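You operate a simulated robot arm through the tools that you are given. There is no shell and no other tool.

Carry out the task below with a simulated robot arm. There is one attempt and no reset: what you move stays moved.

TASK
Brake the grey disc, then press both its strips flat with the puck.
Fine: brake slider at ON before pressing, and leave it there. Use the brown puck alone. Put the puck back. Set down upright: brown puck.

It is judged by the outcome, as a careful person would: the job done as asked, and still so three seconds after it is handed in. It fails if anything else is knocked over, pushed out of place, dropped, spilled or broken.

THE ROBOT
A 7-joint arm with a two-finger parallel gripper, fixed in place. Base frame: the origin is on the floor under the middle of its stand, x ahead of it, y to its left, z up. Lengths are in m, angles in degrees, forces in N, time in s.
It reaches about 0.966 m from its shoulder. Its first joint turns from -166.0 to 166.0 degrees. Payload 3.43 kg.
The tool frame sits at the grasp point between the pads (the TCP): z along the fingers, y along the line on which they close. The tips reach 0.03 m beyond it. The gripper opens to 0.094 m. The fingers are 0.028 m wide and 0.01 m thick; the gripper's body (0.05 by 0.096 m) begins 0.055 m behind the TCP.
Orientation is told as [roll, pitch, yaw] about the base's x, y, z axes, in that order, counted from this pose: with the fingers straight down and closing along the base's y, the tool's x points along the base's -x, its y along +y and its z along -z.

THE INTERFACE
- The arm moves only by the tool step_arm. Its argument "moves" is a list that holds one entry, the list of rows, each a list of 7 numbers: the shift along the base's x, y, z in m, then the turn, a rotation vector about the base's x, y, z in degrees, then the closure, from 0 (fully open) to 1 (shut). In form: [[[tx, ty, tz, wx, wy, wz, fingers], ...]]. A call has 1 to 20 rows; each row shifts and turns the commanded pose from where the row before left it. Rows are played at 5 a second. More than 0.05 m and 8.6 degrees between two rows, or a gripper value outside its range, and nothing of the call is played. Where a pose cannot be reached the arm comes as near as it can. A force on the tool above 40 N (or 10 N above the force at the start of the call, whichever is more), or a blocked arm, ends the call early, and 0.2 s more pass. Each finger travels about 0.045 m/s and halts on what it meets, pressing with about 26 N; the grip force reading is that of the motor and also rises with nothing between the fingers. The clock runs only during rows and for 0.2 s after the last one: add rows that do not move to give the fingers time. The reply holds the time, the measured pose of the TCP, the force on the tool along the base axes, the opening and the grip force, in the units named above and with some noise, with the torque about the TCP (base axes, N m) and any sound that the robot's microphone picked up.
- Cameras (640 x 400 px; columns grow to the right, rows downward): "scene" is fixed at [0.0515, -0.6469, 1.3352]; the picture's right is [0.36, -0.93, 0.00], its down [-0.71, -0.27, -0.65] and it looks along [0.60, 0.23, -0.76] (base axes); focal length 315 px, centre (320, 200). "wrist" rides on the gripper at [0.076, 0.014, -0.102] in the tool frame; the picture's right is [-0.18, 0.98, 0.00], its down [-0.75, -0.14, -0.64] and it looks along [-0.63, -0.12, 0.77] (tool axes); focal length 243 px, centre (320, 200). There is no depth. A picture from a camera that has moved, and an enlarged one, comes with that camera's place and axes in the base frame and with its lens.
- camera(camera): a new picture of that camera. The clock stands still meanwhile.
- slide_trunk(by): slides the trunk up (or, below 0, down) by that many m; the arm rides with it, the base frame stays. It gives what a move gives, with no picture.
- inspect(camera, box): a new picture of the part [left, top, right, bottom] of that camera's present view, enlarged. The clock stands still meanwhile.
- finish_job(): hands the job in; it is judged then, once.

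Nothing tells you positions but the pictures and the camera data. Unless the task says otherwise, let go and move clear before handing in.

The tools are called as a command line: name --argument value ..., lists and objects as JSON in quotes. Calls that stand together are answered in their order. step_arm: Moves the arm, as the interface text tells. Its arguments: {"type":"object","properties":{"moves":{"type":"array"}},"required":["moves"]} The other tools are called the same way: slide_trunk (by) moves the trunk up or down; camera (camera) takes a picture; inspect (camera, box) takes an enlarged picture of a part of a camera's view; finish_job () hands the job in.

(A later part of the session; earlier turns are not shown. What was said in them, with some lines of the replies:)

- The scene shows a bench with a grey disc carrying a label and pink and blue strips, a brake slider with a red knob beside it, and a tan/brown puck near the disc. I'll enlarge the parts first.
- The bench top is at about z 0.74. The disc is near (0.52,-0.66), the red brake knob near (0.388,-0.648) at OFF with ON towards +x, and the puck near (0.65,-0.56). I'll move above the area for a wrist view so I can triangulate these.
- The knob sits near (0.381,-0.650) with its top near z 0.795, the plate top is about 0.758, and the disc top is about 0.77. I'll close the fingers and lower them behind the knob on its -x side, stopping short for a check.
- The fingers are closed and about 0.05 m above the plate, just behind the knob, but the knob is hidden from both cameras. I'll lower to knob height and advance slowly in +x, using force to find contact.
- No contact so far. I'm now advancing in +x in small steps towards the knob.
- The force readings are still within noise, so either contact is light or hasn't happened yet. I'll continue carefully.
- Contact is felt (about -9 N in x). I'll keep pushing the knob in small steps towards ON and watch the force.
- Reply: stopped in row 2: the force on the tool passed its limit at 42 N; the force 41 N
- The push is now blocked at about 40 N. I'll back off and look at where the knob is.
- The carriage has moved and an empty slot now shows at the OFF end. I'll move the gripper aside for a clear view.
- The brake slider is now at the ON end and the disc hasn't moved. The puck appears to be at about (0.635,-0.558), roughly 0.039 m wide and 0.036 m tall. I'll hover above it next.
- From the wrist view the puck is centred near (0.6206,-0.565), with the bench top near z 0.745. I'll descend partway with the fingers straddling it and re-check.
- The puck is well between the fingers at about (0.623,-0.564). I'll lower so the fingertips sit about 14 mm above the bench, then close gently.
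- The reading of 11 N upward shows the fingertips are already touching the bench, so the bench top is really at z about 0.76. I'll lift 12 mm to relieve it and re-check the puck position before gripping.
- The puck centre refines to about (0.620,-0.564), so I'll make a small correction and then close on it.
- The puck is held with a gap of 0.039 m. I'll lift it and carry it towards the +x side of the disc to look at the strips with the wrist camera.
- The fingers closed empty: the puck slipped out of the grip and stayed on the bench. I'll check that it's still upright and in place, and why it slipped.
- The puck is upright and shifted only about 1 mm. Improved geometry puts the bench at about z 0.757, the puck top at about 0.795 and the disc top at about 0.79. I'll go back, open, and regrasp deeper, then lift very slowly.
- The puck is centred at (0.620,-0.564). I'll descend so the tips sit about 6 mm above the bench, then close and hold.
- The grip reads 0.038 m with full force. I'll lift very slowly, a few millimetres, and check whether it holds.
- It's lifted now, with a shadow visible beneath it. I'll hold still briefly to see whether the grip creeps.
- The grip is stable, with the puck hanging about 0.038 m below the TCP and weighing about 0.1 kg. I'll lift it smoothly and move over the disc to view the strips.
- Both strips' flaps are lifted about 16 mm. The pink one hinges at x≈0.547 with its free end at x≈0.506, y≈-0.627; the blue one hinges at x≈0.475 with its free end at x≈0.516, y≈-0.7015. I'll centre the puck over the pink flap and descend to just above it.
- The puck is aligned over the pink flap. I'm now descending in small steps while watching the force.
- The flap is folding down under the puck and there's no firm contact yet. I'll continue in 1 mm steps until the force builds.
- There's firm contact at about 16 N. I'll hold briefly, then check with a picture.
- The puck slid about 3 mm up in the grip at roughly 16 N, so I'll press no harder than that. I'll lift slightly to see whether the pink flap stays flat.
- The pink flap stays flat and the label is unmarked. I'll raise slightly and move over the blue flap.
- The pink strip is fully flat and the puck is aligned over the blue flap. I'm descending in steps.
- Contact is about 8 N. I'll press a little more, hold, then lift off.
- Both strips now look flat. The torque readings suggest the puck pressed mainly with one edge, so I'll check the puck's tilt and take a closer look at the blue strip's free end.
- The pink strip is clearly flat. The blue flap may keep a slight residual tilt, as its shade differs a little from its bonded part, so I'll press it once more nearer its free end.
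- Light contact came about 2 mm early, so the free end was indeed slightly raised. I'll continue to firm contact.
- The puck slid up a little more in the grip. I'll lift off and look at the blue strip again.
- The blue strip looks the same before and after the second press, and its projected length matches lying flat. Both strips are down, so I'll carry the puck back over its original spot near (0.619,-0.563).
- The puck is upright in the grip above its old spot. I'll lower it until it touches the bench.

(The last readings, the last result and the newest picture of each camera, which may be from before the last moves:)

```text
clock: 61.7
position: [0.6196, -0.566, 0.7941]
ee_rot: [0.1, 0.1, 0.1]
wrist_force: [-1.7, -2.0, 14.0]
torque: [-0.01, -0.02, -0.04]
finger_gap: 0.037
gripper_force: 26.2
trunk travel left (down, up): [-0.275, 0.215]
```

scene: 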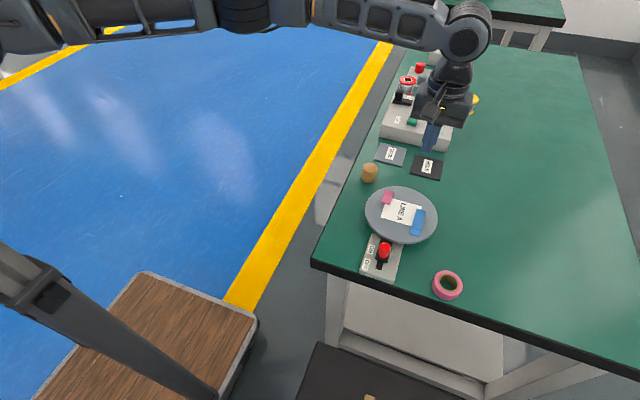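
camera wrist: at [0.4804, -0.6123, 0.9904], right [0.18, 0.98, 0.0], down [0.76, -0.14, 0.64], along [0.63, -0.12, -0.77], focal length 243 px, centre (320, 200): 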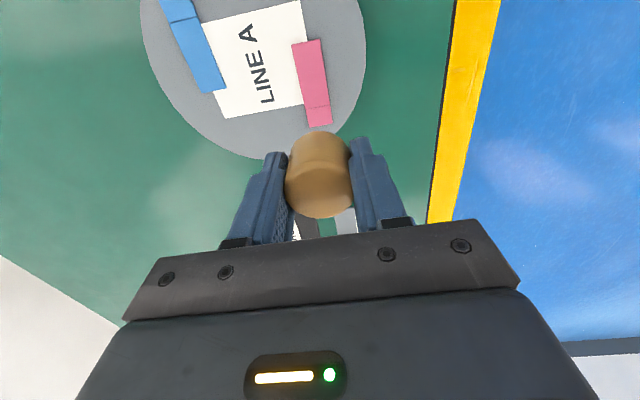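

The puck is on the bench (14 N). I'll ease off slightly, open the fingers, then check the puck before lifting clear.

step_arm --moves '[[[0, 0, 0.001, 0, 0, 0, 1], [0, 0, 0, 0, 0, 0, 1], [0, 0, 0, 0, 0, 0, 0.4], [0, 0, 0, 0, 0, 0, 0.2], [0, 0, 0, 0, 0, 0, 0], [0, 0, 0, 0, 0, 0, 0], [0, 0, 0, 0, 0, 0, 0]]]'

inspect --camera "scene" --box '[350, 140, 410, 200]'

inspect --camera "wrist" --box '[210, 100, 430, 250]'

```text
clock: 63.3
position: [0.6209, -0.5648, 0.7952]
ee_rot: [0.1, 0.1, 0.0]
wrist_force: [-0.4, -0.4, -0.9]
torque: [-0.02, 0.04, 0.02]
finger_gap: 0.0939
gripper_force: 0.1
trunk travel left (down, up): [-0.275, 0.215]
```

```text
6.67 times, centred on (380, 170) of scene
camera zoom: at [0.0515, -0.6469, 1.3352], right [0.36, -0.93, 0.0], down [-0.71, -0.27, -0.65], along [0.6, 0.23, -0.76], focal length 2101 px, centre (-80, 400)
```

zoom: 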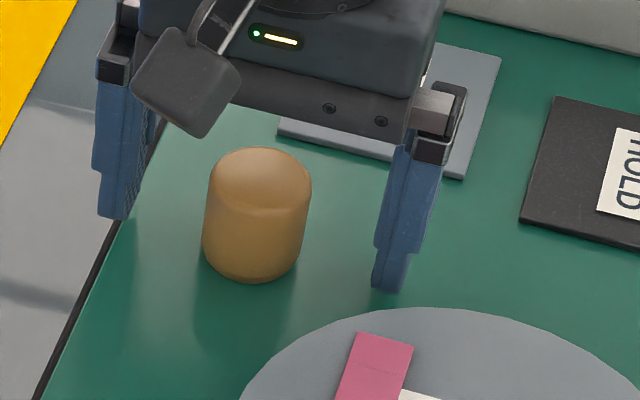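

```text
2.67 times, centred on (320, 175) of wrist
camera zoom: at [0.5442, -0.552, 0.8974], right [0.18, 0.98, 0.0], down [0.76, -0.14, 0.64], along [0.63, -0.12, -0.77], focal length 647 px, centre (320, 267)
```

zoom: 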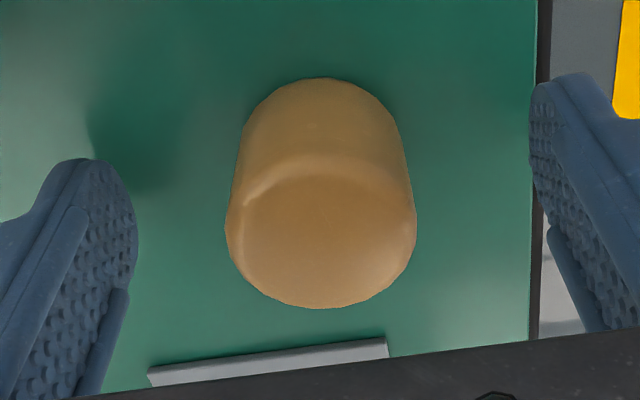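

The puck is upright on the bench within about 5 mm of its original place, and the fingers are clear of it. I'll lift straight up, retreat, and check the whole scene.

step_arm --moves '[[[0, 0, 0.01, 0, 0, 0, 0], [0, 0, 0.02, 0, 0, 0, 0], [0, 0, 0.03, 0, 0, 0, 0], [0, 0, 0.04, 0, 0, 0, 0], [0, 0, 0.04, 0, 0, 0, 0], [0, 0, 0.04, 0, 0, 0, 0], [-0.03, 0.01, 0.02, 0, 0, 0, 0], [-0.04, 0.015, 0.015, 0, 0, 0, 0], [-0.04, 0.015, 0.01, 0, 0, 0, 0], [-0.04, 0.015, 0, 0, 0, 0, 0], [-0.04, 0.02, 0, 0, 0, 0, 0], [-0.04, 0.02, 0, 0, 0, 0, 0], [-0.04, 0.02, 0, 0, 0, 0, 0], [-0.04, 0.02, 0, 0, 0, 0, 0], [-0.03, 0.01, 0, 0, 0, 0, 0], [0, 0, 0, 0, 0, 0, 0]]]'

camera --camera "scene"

inspect --camera "scene" --box '[340, 150, 480, 300]'

inspect --camera "scene" --box '[375, 185, 435, 240]'

inspect --camera "scene" --box '[350, 140, 410, 200]'

```text
clock: 66.7
position: [0.2769, -0.4206, 1.0198]
ee_rot: [0.2, 0.0, 0.1]
wrist_force: [-0.1, 0.5, 0.5]
torque: [-0.04, -0.01, -0.01]
finger_gap: 0.0942
gripper_force: 0.0
trunk travel left (down, up): [-0.275, 0.215]
```

```text
taken
```

scene: 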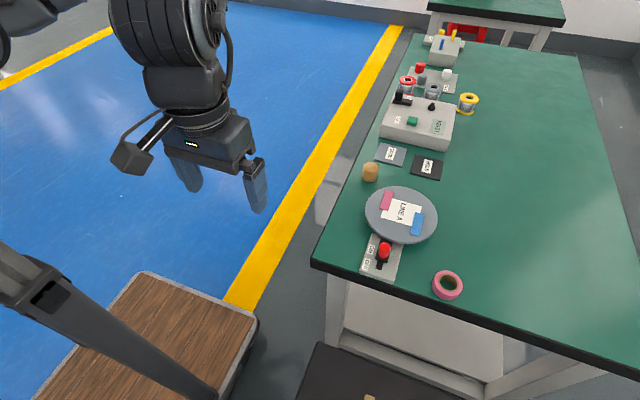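

```text
2.67 times, centred on (410, 225) of scene
camera zoom: at [0.0515, -0.6469, 1.3352], right [0.36, -0.93, 0.0], down [-0.71, -0.27, -0.65], along [0.6, 0.23, -0.76], focal length 840 px, centre (80, 133)
```

zoom: 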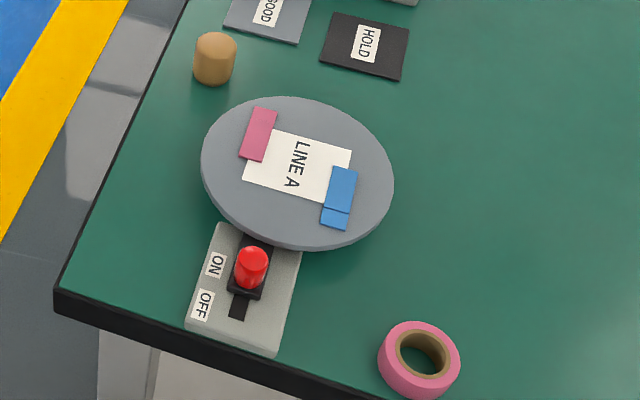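

```text
7.27 times, centred on (405, 212) of scene
camera zoom: at [0.0515, -0.6469, 1.3352], right [0.36, -0.93, 0.0], down [-0.71, -0.27, -0.65], along [0.6, 0.23, -0.76], focal length 2292 px, centre (-298, 109)
```

zoom: 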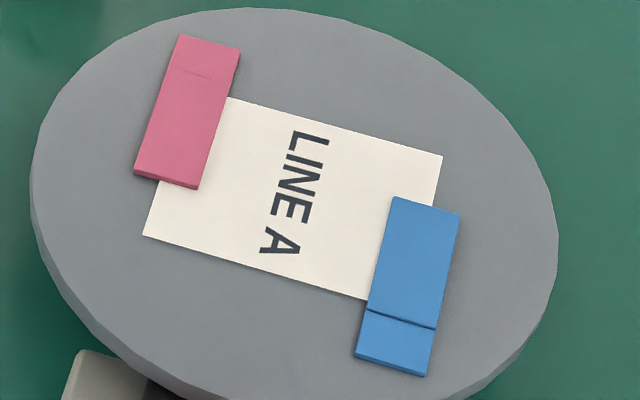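

```text
6.67 times, centred on (380, 170) of scene
camera zoom: at [0.0515, -0.6469, 1.3352], right [0.36, -0.93, 0.0], down [-0.71, -0.27, -0.65], along [0.6, 0.23, -0.76], focal length 2101 px, centre (-80, 400)
```

zoom: 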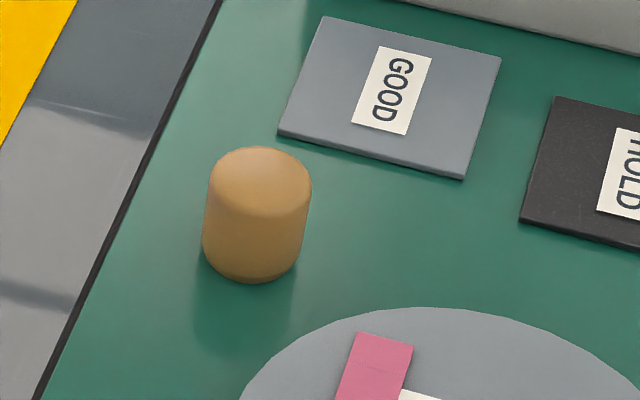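

Final check: the brake slider is still at ON, both strips lie flat and the disc and its label are unmoved. The brown puck stands upright within about 5 mm of its original spot, nothing else was disturbed and the arm is clear, so I'm handing in.

finish_job

```text
The job is handed in.
```

I set the brake to ON, pressed both strips flat using only the brown puck, and put the puck back upright. The job is handed in; no verdict came back with it.

- **Brake:** I pushed the slider until it stopped at the ON end. The last pictures show it still there.
- **Strips:** I pressed the pink strip once and the blue strip twice, at up to about 16 N. In the last pictures both lie flat, and the disc and its label haven't moved.
- **Puck:** My first grip was too shallow, so the puck slipped out and stayed standing on the bench. I gripped it again lower. It is now about 5 mm from its original spot.
- **Contact with the bench:** While reaching for the puck, the fingertips touched the bench top once, at about 11 N.

I saw nothing else knocked or moved, and the arm is clear of the bench.
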